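You operate a simulated robot arm through the tools that you are given. There is no shell and no other tool. Be economical: measure what you need, move in short steps, check, and stop when the job is done.

Carry out the task below with a simulated robot arm. There is one attempt and no reset: what you move stays moved.

JOB
Take the black nut from the top of the grey table and put it on the clear patch of the grey bench.

Only the result counts: the job must be done as asked and must still hold three seconds after the hand-in. Knocking over, shifting, dropping, spilling or breaking anything else fails it.

ROBOT AND FRAMES
A 7-joint arm with a two-finger parallel gripper, fixed in place. Base frame: the origin is at the foot of the arm, x ahead of it, y to its left, z up. Units: cm, rad, N and s.
With the tool pointing down near the work surface it reaches from about 22 to 58 cm from the base axis. Its first joint turns from -1.152 to 1.152 rad. Payload 2.5 kg.
The TCP is the grasp point between the finger pads, 2.3 cm short of the fingertips. In the tool frame z runs along the fingers and y along their closing line. Largest opening 9.4 cm; finger width 3.8, thickness 1; the body of the gripper, 5.4 by 9.6 cm, starts 3.9 cm behind the TCP.
Orientation is that of the tool frame in the base frame, as a unit quaternion [w, x, y, z]. With the fingers straight down and closing along the base's y, the tool's x points along the base's -x, its y along +y and its z along -z.

CONTROLS
- The arm moves only by the tool servo_tool. Its argument "steps" is a list of rows, each a list of 3 entries, a list of its own where there are three numbers: the shift along the tool's x, y, z in units of 25 mm (1.0 is 25 mm), then the turn, a rotation vector about the tool's x, y, z in units of 8 degrees (1.0 is 8 degrees), then the finger opening in cm, from 0 to 9.4. In form: [[[tx, ty, tz], [wx, wy, wz], gripper], ...]. A call has 1 to 8 rows; each row shifts and turns the commanded pose from where the row before left it, along the tool's axes as they then stand. A call with a number of a shift or a turn outside -1 to 1 is refused whole. Rows are played at 5 a second. More than 5 cm and 0.15 rad between two rows, or a gripper value outside its range, and nothing of the call is played. A pose out of reach is approached as far as the arm can. The call stops where the force on the tool passes 40 N (or 10 N more than at its start, if that is more) or the arm is blocked; 0.2 s more then pass. The fingers move at their own pace (about 10.8 cm/s each) and stop on an object; they squeeze with about 40 N. The grip force told is the motor's: it shows also when the fingers shut on nothing. Time passes only in rows, and 0.2 s behind the last, so rows that do not move let the fingers close. It gives the time, the measured TCP pose, the force on the tool (base axes), the opening and the grip force at its end, in the units of the frame above (readings bear some noise).
- Cameras (640 x 400 px; columns grow to the right, rows downward): "scene" is fixed at [9.24, -41.25, 51.42]; the picture's right is [0.95, -0.32, 0.00], its down [-0.26, -0.79, -0.56] and it looks along [0.18, 0.53, -0.83] (base axes); focal length 294 px, centre (320, 200). "wrist" rides on the gripper at [8.6, 1.6, -7.4] in the tool frame; the picture's right is [-0.18, 0.98, 0.00], its down [-0.58, -0.11, -0.81] and it looks along [-0.79, -0.15, 0.59] (tool axes); focal length 243 px, centre (320, 200). There is no depth. A picture from a camera that has moved, and an enlarged one, comes with that camera's place and axes in the base frame and with its lens.
- get_image(camera): a new picture of that camera. It takes no simulated time.
- enlarge(camera, box): a new picture of the part [left, top, right, bottom] of that camera's present view, enlarged. It takes no simulated time.
- sign_off(): hands the job in; it is judged then, once.

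Work in short steps. Places have to be worked out from the pictures, the camera data and where the tool is seen: move nearer, look again, correct. Check each grasp and each placing, and mend what went wrong. You have 90 turns and 42 pictures in all, those below and enlarged ones among them. Open the gripper and draw the arm clear of the work before you hand the job in, unless the task says otherwise; then end with one line.

The tools are called after "Request:" by a JSON object that holds its "fn" and its "kwargs". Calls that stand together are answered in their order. servo_tool: Moves the arm, as the interface text tells. Its arguments: {"type":"object","properties":{"steps":{"type":"array","items":{"type":"array"}}},"required":["steps"]} The other tools are called the same way: get_image (camera) takes a picture; enlarge (camera, box) takes an enlarged picture of a part of a camera's view; sign_off () hands the job in.

At the start:

```text
clock: 0.0
tool_pos: [34.24, -12.11, 20.44]
tool_rot: [0.0, 0.0, 1.0, -0.001]
force: [-0.4, 0.3, 0.5]
opening: 9.41
grip_force: 0.0
```

scene: 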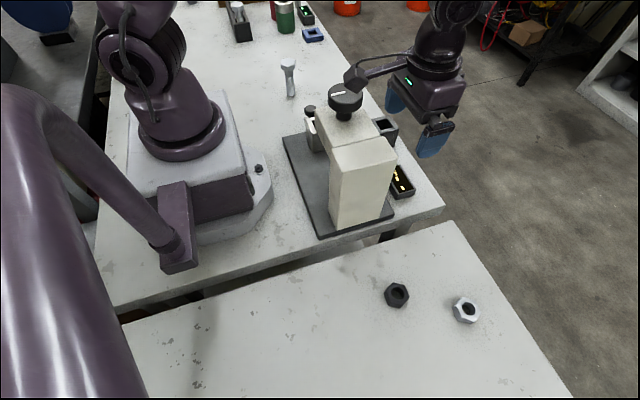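
wrist: 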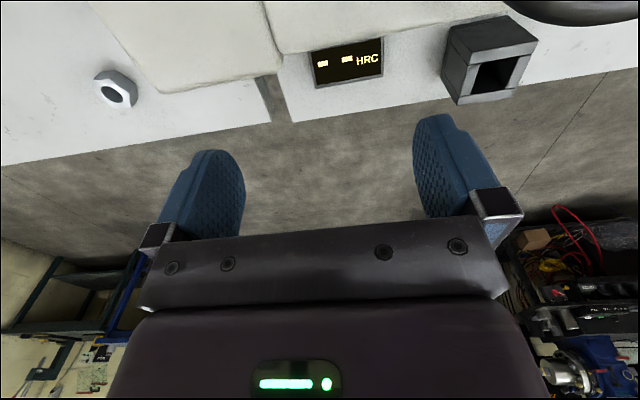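

The black nut is on the nearer surface, at about (27, -31) if that surface is at z=-1. I'll enlarge both areas to identify the table, the bench and the clear patch.

Request:
{"fn": "enlarge", "kwargs": {"camera": "scene", "box": [240, 0, 480, 150]}}

Request:
{"fn": "enlarge", "kwargs": {"camera": "scene", "box": [240, 100, 560, 300]}}

Request:
{"fn": "enlarge", "kwargs": {"camera": "scene", "box": [340, 230, 540, 355]}}

```text
2.67 times, centred on (360, 75) of scene
camera zoom: at [9.24, -41.25, 51.42], right [0.95, -0.32, 0.0], down [-0.26, -0.79, -0.56], along [0.18, 0.53, -0.83], focal length 783 px, centre (213, 533)
```

zoom: 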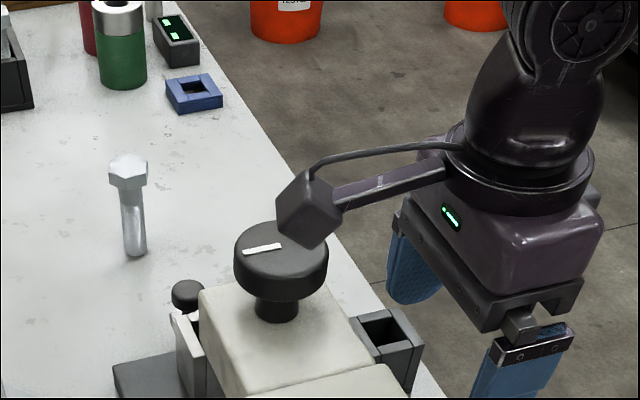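

```text
2.00 times, centred on (400, 200) of scene
camera zoom: at [9.24, -41.25, 51.42], right [0.95, -0.32, 0.0], down [-0.26, -0.79, -0.56], along [0.18, 0.53, -0.83], focal length 587 px, centre (160, 200)
```

zoom: 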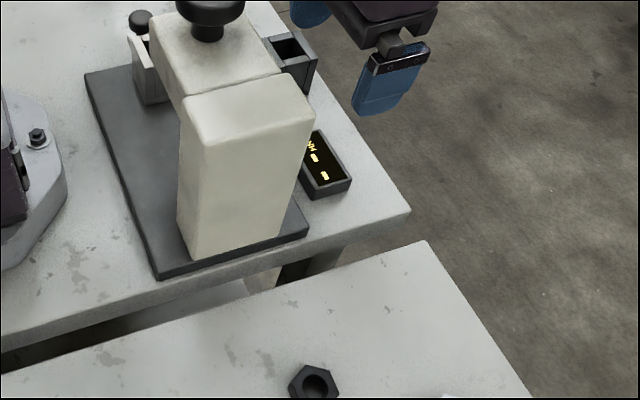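

```text
3.20 times, centred on (440, 292) of scene
camera zoom: at [9.24, -41.25, 51.42], right [0.95, -0.32, 0.0], down [-0.26, -0.79, -0.56], along [0.18, 0.53, -0.83], focal length 940 px, centre (-64, -96)
```

zoom: 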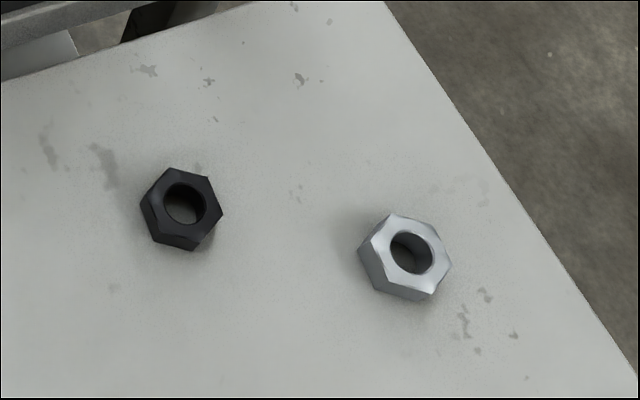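

The near surface is the table. The bench carries the arm and the tall tester, which is about 21–25 cm high at x 17–34, y -16 to 13. I'll rise well above the tester before moving toward the nut.

Request:
{"fn": "servo_tool", "kwargs": {"steps": [[[0, 0, -1], [0, 0, 0], 9.4], [[0, 0, -1], [0, 0, 0], 9.4], [[0, 0, -1], [0, 0, 0], 9.4], [[0, 0, -1], [0, 0, 0], 9.4], [[0, 0, 0], [0, 0, 0], 9.4]]}}

```text
clock: 1.2
tool_pos: [34.19, -12.2, 30.52]
tool_rot: [0.0, 0.0, 1.0, 0.0]
force: [0.0, -0.5, -0.6]
opening: 9.38
grip_force: 0.0
```

It rose as commanded to z=30.5. Next I move to about (30, -31), above the nut.

Request:
{"fn": "servo_tool", "kwargs": {"steps": [[[0, -1, 0], [0, 0, 0], 9.4], [[0, -1, 0], [0, 0, 0], 9.4], [[0, -1, 0], [0, 0, 0], 9.4], [[0.3, -1, 0], [0, 0, 0], 9.4], [[0.3, -1, 0], [0, 0, 0], 9.4], [[0.3, -1, 0], [0, 0, 0], 9.4], [[0.3, -1, 0], [0, 0, 0], 9.4], [[0.3, -0.7, 0], [0, 0, 0], 9.4]]}}

Request:
{"fn": "get_image", "kwargs": {"camera": "wrist"}}

Request:
{"fn": "get_image", "kwargs": {"camera": "scene"}}

```text
clock: 3.0
tool_pos: [30.55, -31.42, 30.51]
tool_rot: [0.0, 0.0, 1.0, 0.0]
force: [-0.2, -0.5, 0.3]
opening: 9.4
grip_force: 0.0
```

```text
36 pictures are left
camera wrist: at [21.85, -29.71, 37.79], right [0.18, 0.98, 0.0], down [0.58, -0.11, 0.81], along [0.79, -0.15, -0.59], focal length 243 px, centre (320, 200)
```

wrist: 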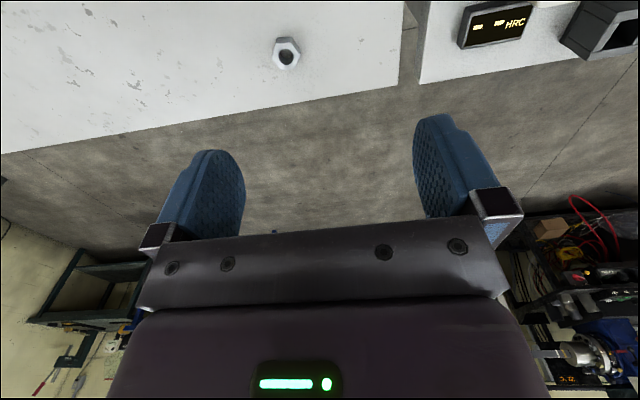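

```text
35 pictures are left
```

scene: 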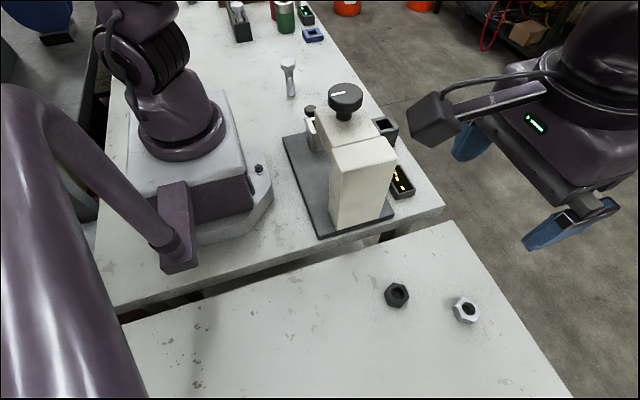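

The white nut triangulates to (36, -37) with its top near z≈1, so the table is at about z=-1. The black nut is then near (26.5, -31.7). I descend partway above it, watching the forearm's clearance to the tester.

Request:
{"fn": "servo_tool", "kwargs": {"steps": [[[0.4, 0, 0.6], [0, 0, 0], 9.4], [[0.4, -0.1, 1], [0, 0, 0], 9.4], [[0.4, 0, 1], [0, 0, 0], 9.4], [[0.4, 0, 1], [0, 0, 0], 9.4], [[0, 0, 1], [0, 0, 0], 9.4], [[0, 0, 0.6], [0, 0, 0], 9.4]]}}

Request:
{"fn": "get_image", "kwargs": {"camera": "wrist"}}

Request:
{"fn": "get_image", "kwargs": {"camera": "scene"}}

```text
clock: 4.4
tool_pos: [26.41, -31.74, 17.34]
tool_rot: [0.0, 0.0, 1.0, 0.0]
force: [-0.5, 0.8, 0.6]
opening: 9.4
grip_force: 0.2
```

```text
34 pictures are left
camera wrist: at [17.74, -29.93, 24.71], right [0.18, 0.98, 0.0], down [0.58, -0.11, 0.81], along [0.79, -0.15, -0.59], focal length 243 px, centre (320, 200)
```

wrist: 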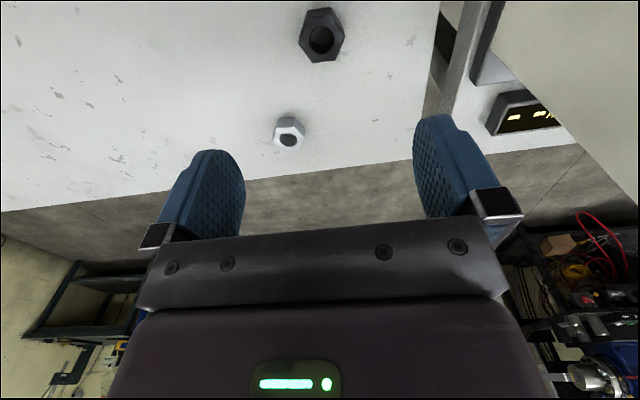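

```text
33 pictures are left
```

scene: 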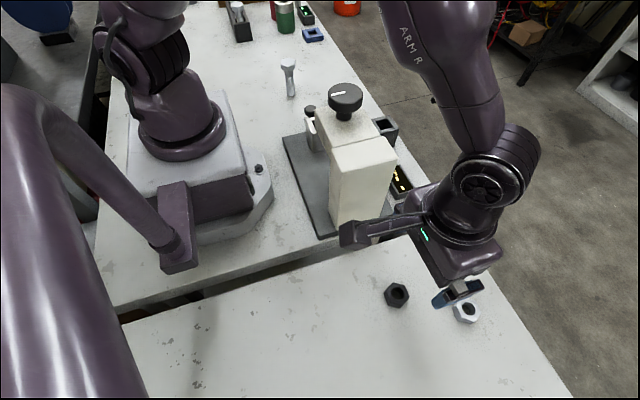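

The wrist view puts the nut at about (26.1, -31.5), which matches the scene camera. I enlarge it to read the hex orientation.

Request:
{"fn": "enlarge", "kwargs": {"camera": "wrist", "box": [272, 0, 368, 60]}}

```text
6.67 times, centred on (320, 30) of wrist
camera zoom: at [17.74, -29.93, 24.71], right [0.18, 0.98, 0.0], down [0.58, -0.11, 0.81], along [0.79, -0.15, -0.59], focal length 1618 px, centre (320, 1333)
```

zoom: 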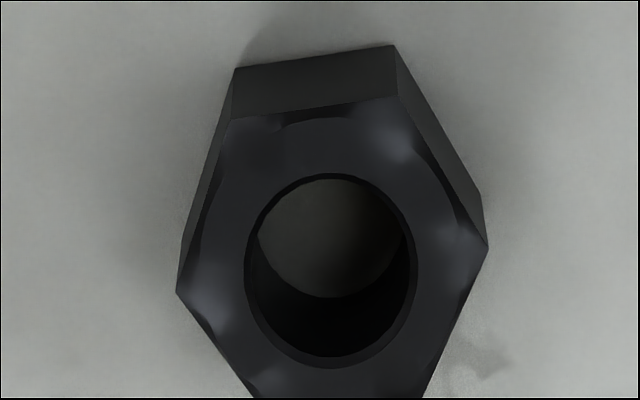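

The nut's centre is at about (26.55, -31.5), its top near z=0.6, about 3.5 cm across flats. One flat normal lies 33° from y toward +x, so I turn 33.5° about the tool z, centre over the nut and descend some.

Request:
{"fn": "servo_tool", "kwargs": {"steps": [[[-0.06, 0.1, 0], [0, 0, 0.84], 9.4], [[0, 0, 0], [0, 0, 0.84], 9.4], [[0, 0, 0], [0, 0, 0.84], 9.4], [[0, 0, 0.5], [0, 0, 0.84], 9.4], [[0, 0, 1], [0, 0, 0.84], 9.4], [[0, 0, 1], [0, 0, 0], 9.4], [[0, 0, 1], [0, 0, 0], 9.4], [[0, 0, 0], [0, 0, 0], 9.4]]}}

Request:
{"fn": "get_image", "kwargs": {"camera": "wrist"}}

Request:
{"fn": "get_image", "kwargs": {"camera": "scene"}}

```text
clock: 6.2
tool_pos: [26.61, -31.38, 8.57]
tool_rot: [0.0, 0.288, 0.958, 0.001]
force: [0.6, 0.1, -0.8]
opening: 9.41
grip_force: 0.0
```

```text
31 pictures are left
camera wrist: at [20.31, -25.17, 16.0], right [0.7, 0.72, 0.0], down [0.42, -0.41, 0.81], along [0.58, -0.56, -0.59], focal length 243 px, centre (320, 200)
```

wrist: 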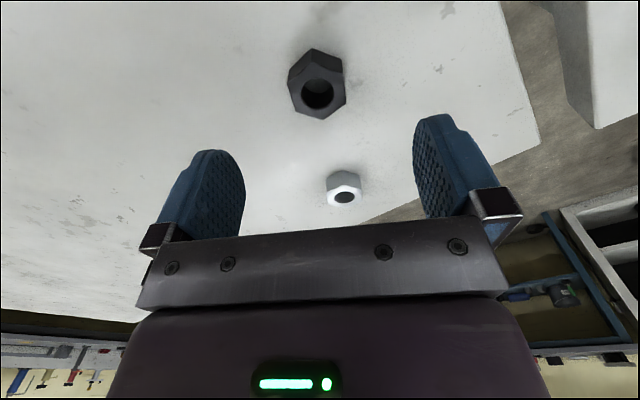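

```text
30 pictures are left
```

scene: 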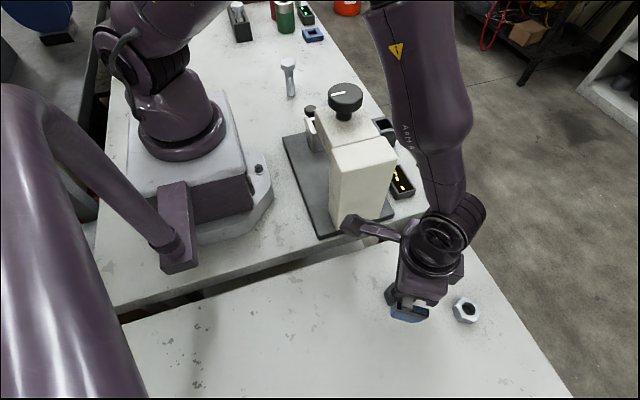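

The nut lies at (26.6, -31.45), directly under the TCP, and its flats are parallel to the fingers. I descend to z≈1.8.

Request:
{"fn": "servo_tool", "kwargs": {"steps": [[[0, 0, 0.8], [0, 0, 0], 9.4], [[0, 0, 0.8], [0, 0, 0], 9.4], [[0, 0, 0.7], [0, 0, 0], 9.4], [[0, 0, 0.2], [0, 0, 0], 9.4], [[0, 0, 0.2], [0, 0, 0], 9.4], [[0, 0, 0], [0, 0, 0], 9.4]]}}

Request:
{"fn": "get_image", "kwargs": {"camera": "wrist"}}

```text
clock: 7.6
tool_pos: [26.47, -31.47, 1.93]
tool_rot: [0.0, 0.289, 0.957, 0.001]
force: [-0.1, 0.0, -0.5]
opening: 9.39
grip_force: 0.1
```

```text
29 pictures are left
camera wrist: at [20.26, -25.19, 9.28], right [0.7, 0.72, 0.0], down [0.42, -0.41, 0.81], along [0.58, -0.56, -0.59], focal length 243 px, centre (320, 200)
```

wrist: 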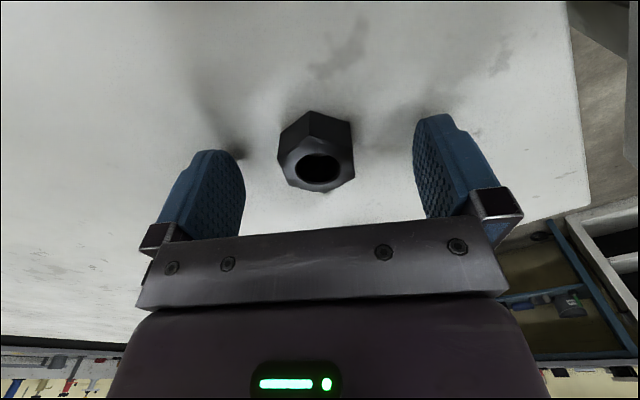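

The nut is centred between the fingers and there is no contact yet. I go 2 mm lower and close.

Request:
{"fn": "servo_tool", "kwargs": {"steps": [[[0, 0, 0.08], [0, 0, 0], 9.4], [[0, 0, 0], [0, 0, 0], 6], [[0, 0, 0], [0, 0, 0], 4.2], [[0, 0, 0], [0, 0, 0], 2.5], [[0, 0, 0], [0, 0, 0], 2.5], [[0, 0, 0], [0, 0, 0], 2.5]]}}

Request:
{"fn": "get_image", "kwargs": {"camera": "wrist"}}

```text
clock: 9.0
tool_pos: [26.53, -31.46, 1.84]
tool_rot: [0.0, 0.289, 0.957, 0.0]
force: [-0.1, -1.9, 1.6]
opening: 3.49
grip_force: 39.8
```

```text
28 pictures are left
camera wrist: at [20.26, -25.21, 9.14], right [0.7, 0.72, 0.0], down [0.42, -0.41, 0.81], along [0.58, -0.56, -0.59], focal length 243 px, centre (320, 200)
```

wrist: 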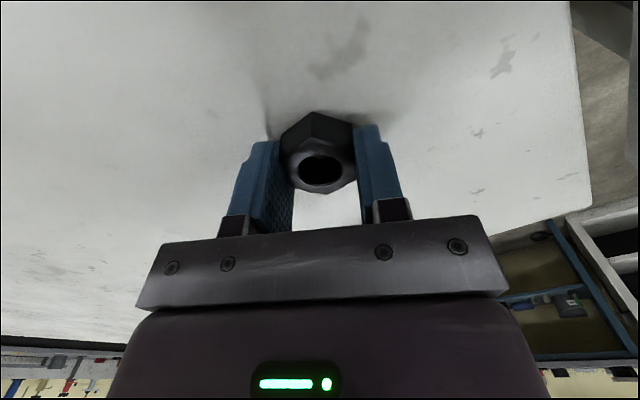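

It is gripped at 3.49 cm, across the flats. I lift slowly at first, then higher.

Request:
{"fn": "servo_tool", "kwargs": {"steps": [[[0, 0, -0.3], [0, 0, 0], 2.5], [[0, 0, -0.6], [0, 0, 0], 2.5], [[0, 0, -1], [0, 0, 0], 2.5], [[0, 0, -1], [0, 0, 0], 2.5], [[0, 0, -1], [0, 0, 0], 2.5], [[0, 0, -1], [0, 0, 0], 2.5], [[0, 0, -1], [0, 0, 0], 2.5], [[0, 0, -1], [0, 0, 0], 2.5]]}}

Request:
{"fn": "servo_tool", "kwargs": {"steps": [[[0, 0, -1], [0, 0, 0], 2.5], [[0, 0, -1], [0, 0, 0], 2.5], [[0, 0, -1], [0, 0, 0], 2.5], [[0, 0, -1], [0, 0, 0], 2.5], [[0, 0, -1], [0, 0, 0], 2.5], [[0, 0, 0], [0, 0, 0], 2.5]]}}

Request:
{"fn": "get_image", "kwargs": {"camera": "wrist"}}

Request:
{"fn": "get_image", "kwargs": {"camera": "scene"}}

```text
clock: 10.8
tool_pos: [26.57, -31.16, 19.19]
tool_rot: [0.0, 0.289, 0.957, 0.0]
force: [1.1, -0.6, -1.0]
opening: 3.5
grip_force: 39.7
```

```text
clock: 12.2
tool_pos: [26.71, -31.45, 31.61]
tool_rot: [0.0, 0.289, 0.957, 0.0]
force: [0.9, -0.6, -0.9]
opening: 3.49
grip_force: 40.1
```

```text
27 pictures are left
camera wrist: at [20.38, -25.19, 38.92], right [0.7, 0.72, 0.0], down [0.42, -0.41, 0.81], along [0.58, -0.56, -0.59], focal length 243 px, centre (320, 200)
```

wrist: 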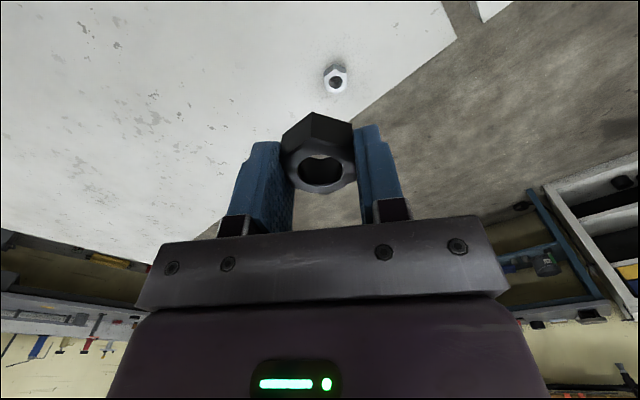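

```text
26 pictures are left
```

scene: 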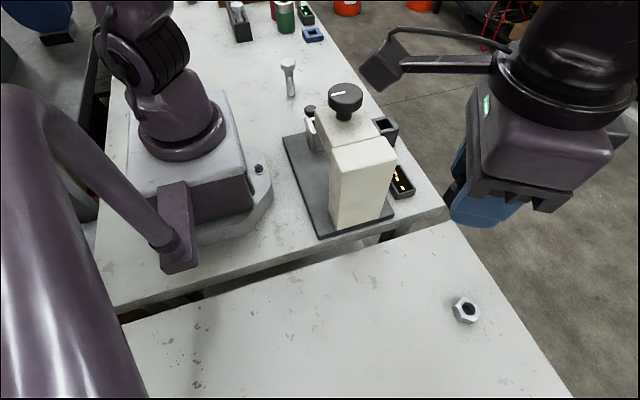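

The nut is held securely and everything else is unmoved. I rotate the wrist back in place, then sweep around over the tester to the open area of the bench behind it, at about (36, 36).

Request:
{"fn": "servo_tool", "kwargs": {"steps": [[[0, 0, 0], [0, 0, -0.84], 2.5], [[0, 0, 0], [0, 0, -0.84], 2.5], [[0, 0, 0], [0, 0, -0.84], 2.5], [[0, 0, 0], [0, 0, -0.84], 2.5], [[0, 0, 0], [0, 0, -0.84], 2.5], [[0, 0, 0], [0, 0, 0], 2.5]]}}

Request:
{"fn": "servo_tool", "kwargs": {"steps": [[[-0.7, 0.7, 0], [0, 0, 0], 2.5], [[-0.7, 0.8, 0], [0, 0, 0], 2.5], [[-0.7, 0.8, 0], [0, 0, 0], 2.5], [[-0.7, 0.8, 0], [0, 0, 0], 2.5], [[-0.7, 0.8, 0], [0, 0, 0], 2.5], [[-0.7, 0.8, 0], [0, 0, 0], 2.5], [[-0.6, 0.9, 0], [0, 0, 0], 2.5], [[-0.4, 0.9, 0], [0, 0, 0], 2.5]]}}

```text
clock: 13.6
tool_pos: [26.48, -31.42, 31.58]
tool_rot: [0.0, 0.0, 1.0, 0.0]
force: [-0.5, -0.2, -0.5]
opening: 3.5
grip_force: 39.4
```

```text
clock: 15.4
tool_pos: [39.62, -15.25, 31.59]
tool_rot: [0.0, 0.0, 1.0, 0.0]
force: [0.2, -0.2, -1.2]
opening: 3.5
grip_force: 39.9
```

It is at (39.6, -15.3, 31.6) with the grip steady. I continue along +y.

Request:
{"fn": "servo_tool", "kwargs": {"steps": [[[0, 0.9, 0], [0, 0, 0], 2.5], [[0, 0.9, 0], [0, 0, 0], 2.5], [[0, 0.9, 0], [0, 0, 0], 2.5], [[0, 0.9, 0], [0, 0, 0], 2.5], [[0, 0.9, 0], [0, 0, 0], 2.5], [[0, 0.9, 0], [0, 0, 0], 2.5], [[0, 0.9, 0], [0, 0, 0], 2.5], [[0, 0.9, 0], [0, 0, 0], 2.5]]}}

Request:
{"fn": "servo_tool", "kwargs": {"steps": [[[0, 0.9, 0], [0, 0, 0], 2.5], [[0, 0.9, 0], [0, 0, 0], 2.5], [[0, 0.9, 0], [0, 0, 0], 2.5], [[0.2, 0.9, 0], [0, 0, 0], 2.5], [[0.3, 0.9, 0], [0, 0, 0], 2.5], [[0.3, 0.9, 0], [0, 0, 0], 2.5], [[0.3, 0.9, 0], [0, 0, 0], 2.5], [[0.3, 0.5, 0], [0, 0, 0], 2.5]]}}

Request:
{"fn": "get_image", "kwargs": {"camera": "wrist"}}

Request:
{"fn": "get_image", "kwargs": {"camera": "scene"}}

```text
clock: 17.2
tool_pos: [39.65, 2.8, 31.59]
tool_rot: [0.0, 0.0, 1.0, 0.0]
force: [-0.5, 0.6, -1.4]
opening: 3.52
grip_force: 40.1
```

```text
clock: 19.0
tool_pos: [36.07, 19.96, 31.45]
tool_rot: [0.0, -0.001, 1.0, 0.0]
force: [-0.4, 0.1, -0.5]
opening: 3.49
grip_force: 39.8
```

```text
25 pictures are left
camera wrist: at [27.45, 21.65, 38.83], right [0.18, 0.98, 0.0], down [0.58, -0.11, 0.81], along [0.79, -0.15, -0.59], focal length 243 px, centre (320, 200)
```

wrist: 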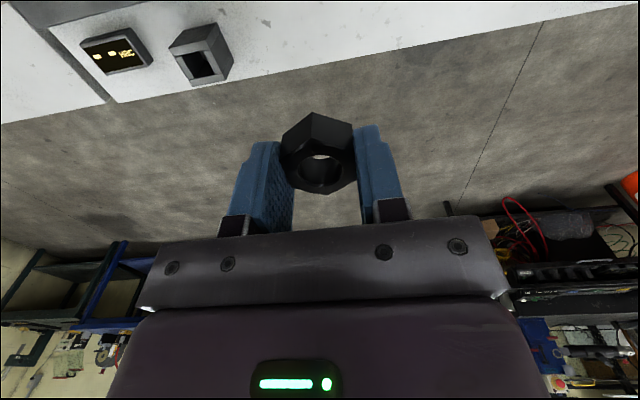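

```text
24 pictures are left
```

scene: 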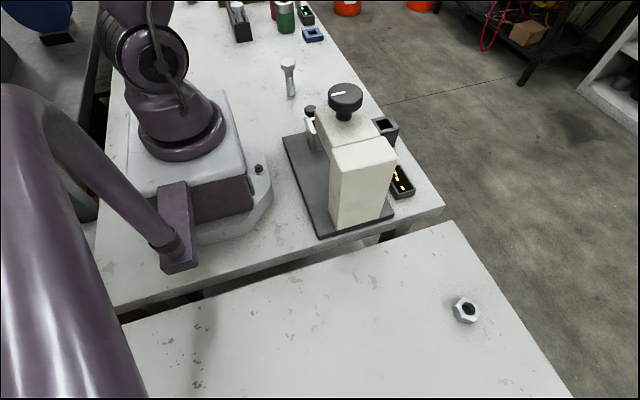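

The bench's far edge is at x≈45.6, and the bench is free along y 15–50. I move on to (35.5, 35) and descend partway.

Request:
{"fn": "servo_tool", "kwargs": {"steps": [[[0, 0.9, 0], [0, 0, 0], 2.5], [[0, 0.9, 0], [0, 0, 0], 2.5], [[0.1, 0.9, 0], [0, 0, 0], 2.5], [[0.1, 0.9, 0], [0, 0, 0], 2.5], [[0, 0.9, 0.6], [0, 0, 0], 2.5], [[0, 0.9, 0.9], [0, 0, 0], 2.5], [[0, 0.6, 0.9], [0, 0, 0], 2.5], [[0, 0, 0.9], [0, 0, 0], 2.5]]}}

Request:
{"fn": "get_image", "kwargs": {"camera": "wrist"}}

Request:
{"fn": "get_image", "kwargs": {"camera": "scene"}}

```text
clock: 20.8
tool_pos: [35.57, 34.93, 23.05]
tool_rot: [0.0, -0.001, 1.0, -0.001]
force: [-0.6, 0.7, -0.7]
opening: 3.5
grip_force: 40.6
```

```text
23 pictures are left
camera wrist: at [26.94, 36.66, 30.47], right [0.18, 0.98, 0.0], down [0.58, -0.11, 0.81], along [0.79, -0.15, -0.59], focal length 243 px, centre (320, 200)
```

wrist: 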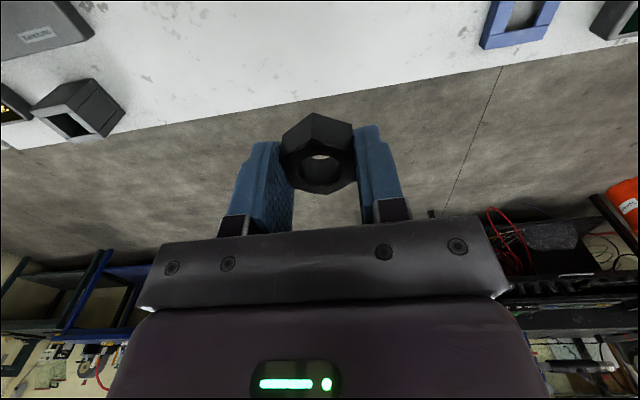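

```text
22 pictures are left
```

scene: 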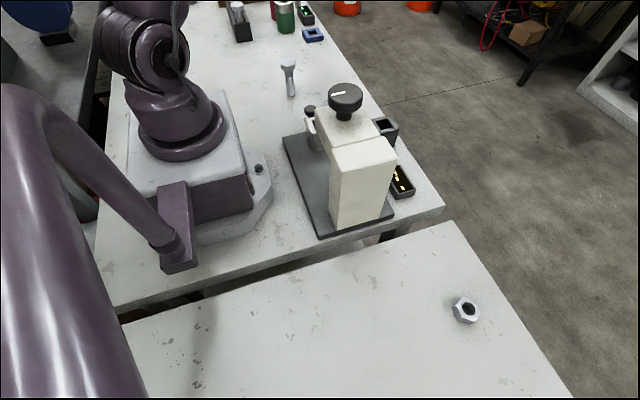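

The area below is clear, with the blue part well to the side near y≈58. I descend a further 10 cm and look again.

Request:
{"fn": "servo_tool", "kwargs": {"steps": [[[0, 0, 0.9], [0, 0, 0], 2.5], [[0, 0, 0.9], [0, 0, 0], 2.5], [[0, 0, 0.9], [0, 0, 0], 2.5], [[0, 0, 0.9], [0, 0, 0], 2.5], [[0, 0, 0.4], [0, 0, 0], 2.5]]}}

Request:
{"fn": "get_image", "kwargs": {"camera": "wrist"}}

Request:
{"fn": "get_image", "kwargs": {"camera": "scene"}}

```text
clock: 22.0
tool_pos: [35.59, 34.96, 13.33]
tool_rot: [0.0, 0.0, 1.0, 0.0]
force: [1.0, 0.9, -0.3]
opening: 3.49
grip_force: 39.9
```

```text
21 pictures are left
camera wrist: at [26.87, 36.64, 20.64], right [0.18, 0.98, 0.0], down [0.58, -0.11, 0.81], along [0.79, -0.15, -0.59], focal length 243 px, centre (320, 200)
```

wrist: 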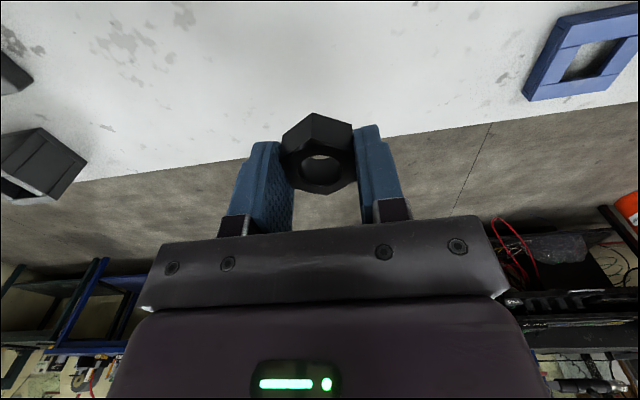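

```text
20 pictures are left
```

scene: 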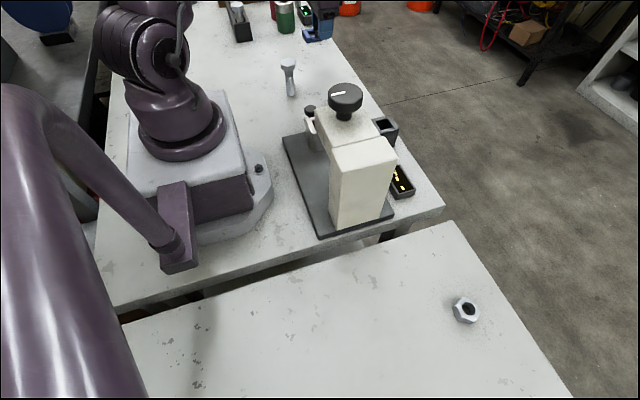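

The gripper stays clear of the blue part (y≥52) and the bolt. I lower to just above the bench; the nut was gripped at TCP z≈1.84 on the table.

Request:
{"fn": "servo_tool", "kwargs": {"steps": [[[0, 0, 0.9], [0, 0, 0], 2.5], [[0, 0, 0.9], [0, 0, 0], 2.5], [[0, 0, 0.9], [0, 0, 0], 2.5], [[0, 0, 0.8], [0, 0, 0], 2.5], [[0, 0, 0.5], [0, 0, 0], 2.5], [[0, 0, 0.3], [0, 0, 0], 2.5], [[0, 0, 0], [0, 0, 0], 2.5]]}}

Request:
{"fn": "get_image", "kwargs": {"camera": "wrist"}}

Request:
{"fn": "enlarge", "kwargs": {"camera": "scene", "box": [220, 0, 400, 112]}}

```text
clock: 23.6
tool_pos: [35.63, 34.9, 2.75]
tool_rot: [0.001, 0.001, 1.0, 0.002]
force: [-5.0, -5.8, 28.2]
opening: 3.52
grip_force: 39.7
```

```text
19 pictures are left
camera wrist: at [27.0, 36.57, 10.09], right [0.18, 0.98, 0.0], down [0.58, -0.11, 0.81], along [0.79, -0.15, -0.59], focal length 243 px, centre (320, 200)
```

wrist: 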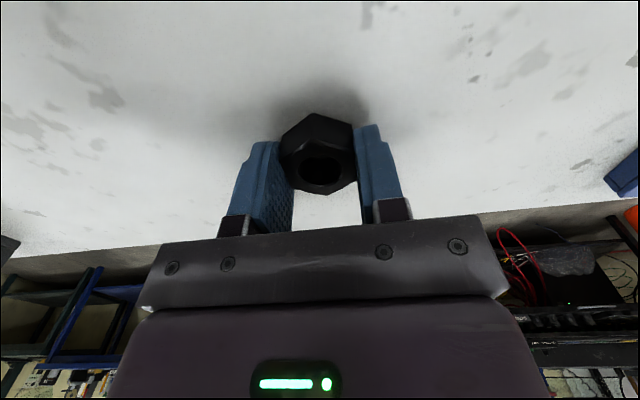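

```text
3.56 times, centred on (310, 56) of scene
camera zoom: at [9.23, -41.26, 51.41], right [0.95, -0.32, 0.0], down [-0.26, -0.79, -0.56], along [0.18, 0.53, -0.83], focal length 1044 px, centre (356, 712)
```

zoom: 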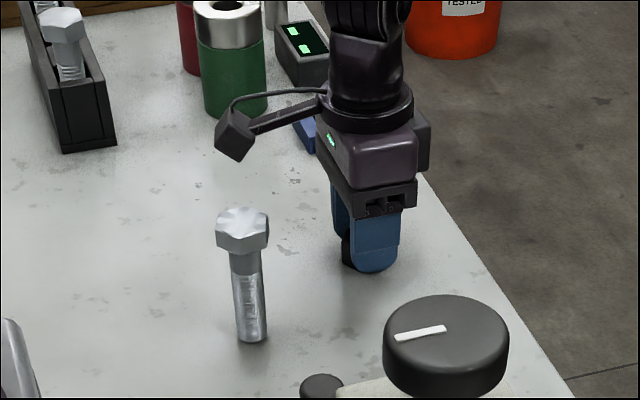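

The readings show contact of 28 N at z=2.75, so the bench is about 0.9 cm higher than the table and the nut is seated. I relieve the press slightly and then open gradually.

Request:
{"fn": "servo_tool", "kwargs": {"steps": [[[0, 0, -0.05], [0, 0, 0], 2.5], [[0, 0, 0], [0, 0, 0], 2.5]]}}

```text
clock: 24.2
tool_pos: [35.71, 34.95, 2.76]
tool_rot: [0.003, 0.001, 1.0, 0.002]
force: [6.2, 2.2, 18.5]
opening: 3.53
grip_force: 39.8
```

Request:
{"fn": "servo_tool", "kwargs": {"steps": [[[0, 0, -0.04], [0, 0, 0], 2.5], [[0, 0, 0], [0, 0, 0], 2.5]]}}

```text
clock: 24.8
tool_pos: [35.56, 34.76, 2.74]
tool_rot: [0.0, -0.001, 1.0, 0.0]
force: [3.1, 1.9, 11.4]
opening: 3.49
grip_force: 39.4
```

The residual load is about 11 N with the nut on the bench. I open modestly now, holding position.

Request:
{"fn": "servo_tool", "kwargs": {"steps": [[[0, 0, -0.03], [0, 0, 0], 2.5], [[0, 0, 0], [0, 0, 0], 3.8], [[0, 0, 0], [0, 0, 0], 4.6], [[0, 0, 0], [0, 0, 0], 6], [[0, 0, 0], [0, 0, 0], 6.5], [[0, 0, 0], [0, 0, 0], 6.5]]}}

Request:
{"fn": "get_image", "kwargs": {"camera": "wrist"}}

```text
clock: 26.2
tool_pos: [35.6, 34.8, 2.86]
tool_rot: [0.0, 0.001, 1.0, 0.0]
force: [-0.6, 0.3, -1.0]
opening: 6.52
grip_force: 0.0
```

```text
17 pictures are left
camera wrist: at [26.97, 36.54, 10.21], right [0.18, 0.98, 0.0], down [0.58, -0.11, 0.81], along [0.79, -0.15, -0.59], focal length 243 px, centre (320, 200)
```

wrist: 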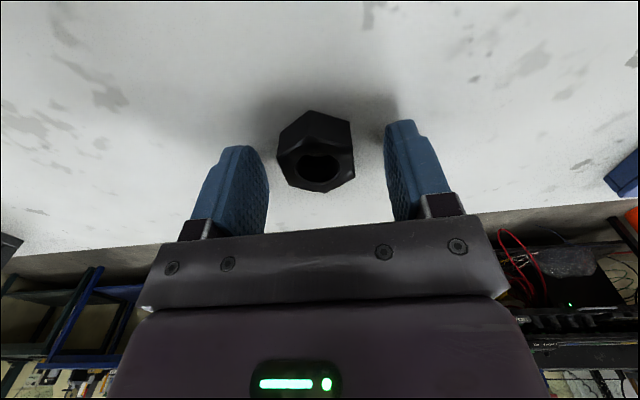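

The nut is released and lying flat. I retreat straight up, then check.

Request:
{"fn": "servo_tool", "kwargs": {"steps": [[[0, 0, -0.4], [0, 0, 0], 6.5], [[0, 0, -0.9], [0, 0, 0], 6.5], [[0, 0, -1], [0, 0, 0], 6.5], [[0, 0, -1], [0, 0, 0], 6.5], [[0, 0, -1], [0, 0, 0], 6.5], [[0, 0, -1], [0, 0, 0], 6.5], [[0, 0, -1], [0, 0, 0], 6.5], [[0, 0, -1], [0, 0, 0], 6.5]]}}

Request:
{"fn": "servo_tool", "kwargs": {"steps": [[[0, 0, -1], [0, 0, 0], 6.5], [[0, 0, -1], [0, 0, 0], 6.5], [[0, 0, -1], [0, 0, 0], 6.5], [[0, 0, 0], [0, 0, 0], 6.5]]}}

Request:
{"fn": "get_image", "kwargs": {"camera": "scene"}}

Request:
{"fn": "enlarge", "kwargs": {"camera": "scene", "box": [220, 0, 400, 112]}}

```text
clock: 28.0
tool_pos: [35.58, 35.06, 21.11]
tool_rot: [0.0, 0.0, 1.0, 0.0]
force: [0.2, 0.2, 0.6]
opening: 6.48
grip_force: 0.0
```

```text
clock: 29.0
tool_pos: [35.67, 34.8, 28.59]
tool_rot: [0.001, -0.001, 1.0, 0.0]
force: [-0.6, -0.9, 0.1]
opening: 6.48
grip_force: 0.0
```

```text
16 pictures are left
```

scene: 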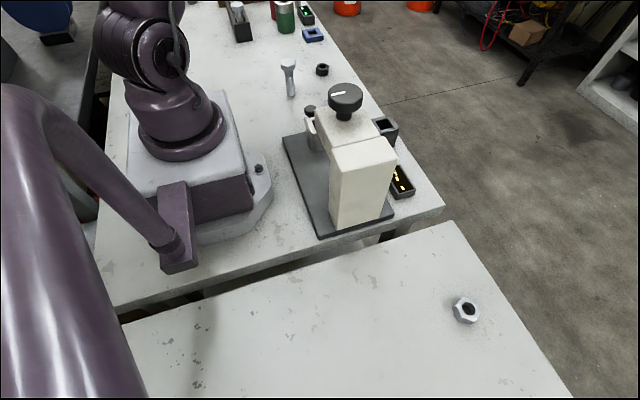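

```text
3.56 times, centred on (310, 56) of scene
camera zoom: at [9.24, -41.25, 51.42], right [0.95, -0.32, 0.0], down [-0.26, -0.79, -0.56], along [0.18, 0.53, -0.83], focal length 1044 px, centre (356, 712)
```

zoom: 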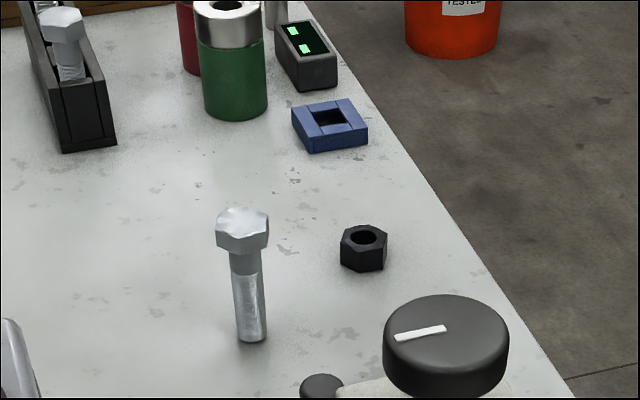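

The nut lies flat on the open part of the bench, nothing else has moved, and the gripper is open and clear, so I hand it in.

Request:
{"fn": "sign_off", "kwargs": {}}

```text
The job is handed in.
```

I moved the black nut from the grey table to the clear patch of the grey bench, behind the tester. It lies flat there, nothing else was disturbed, and the job is handed in.
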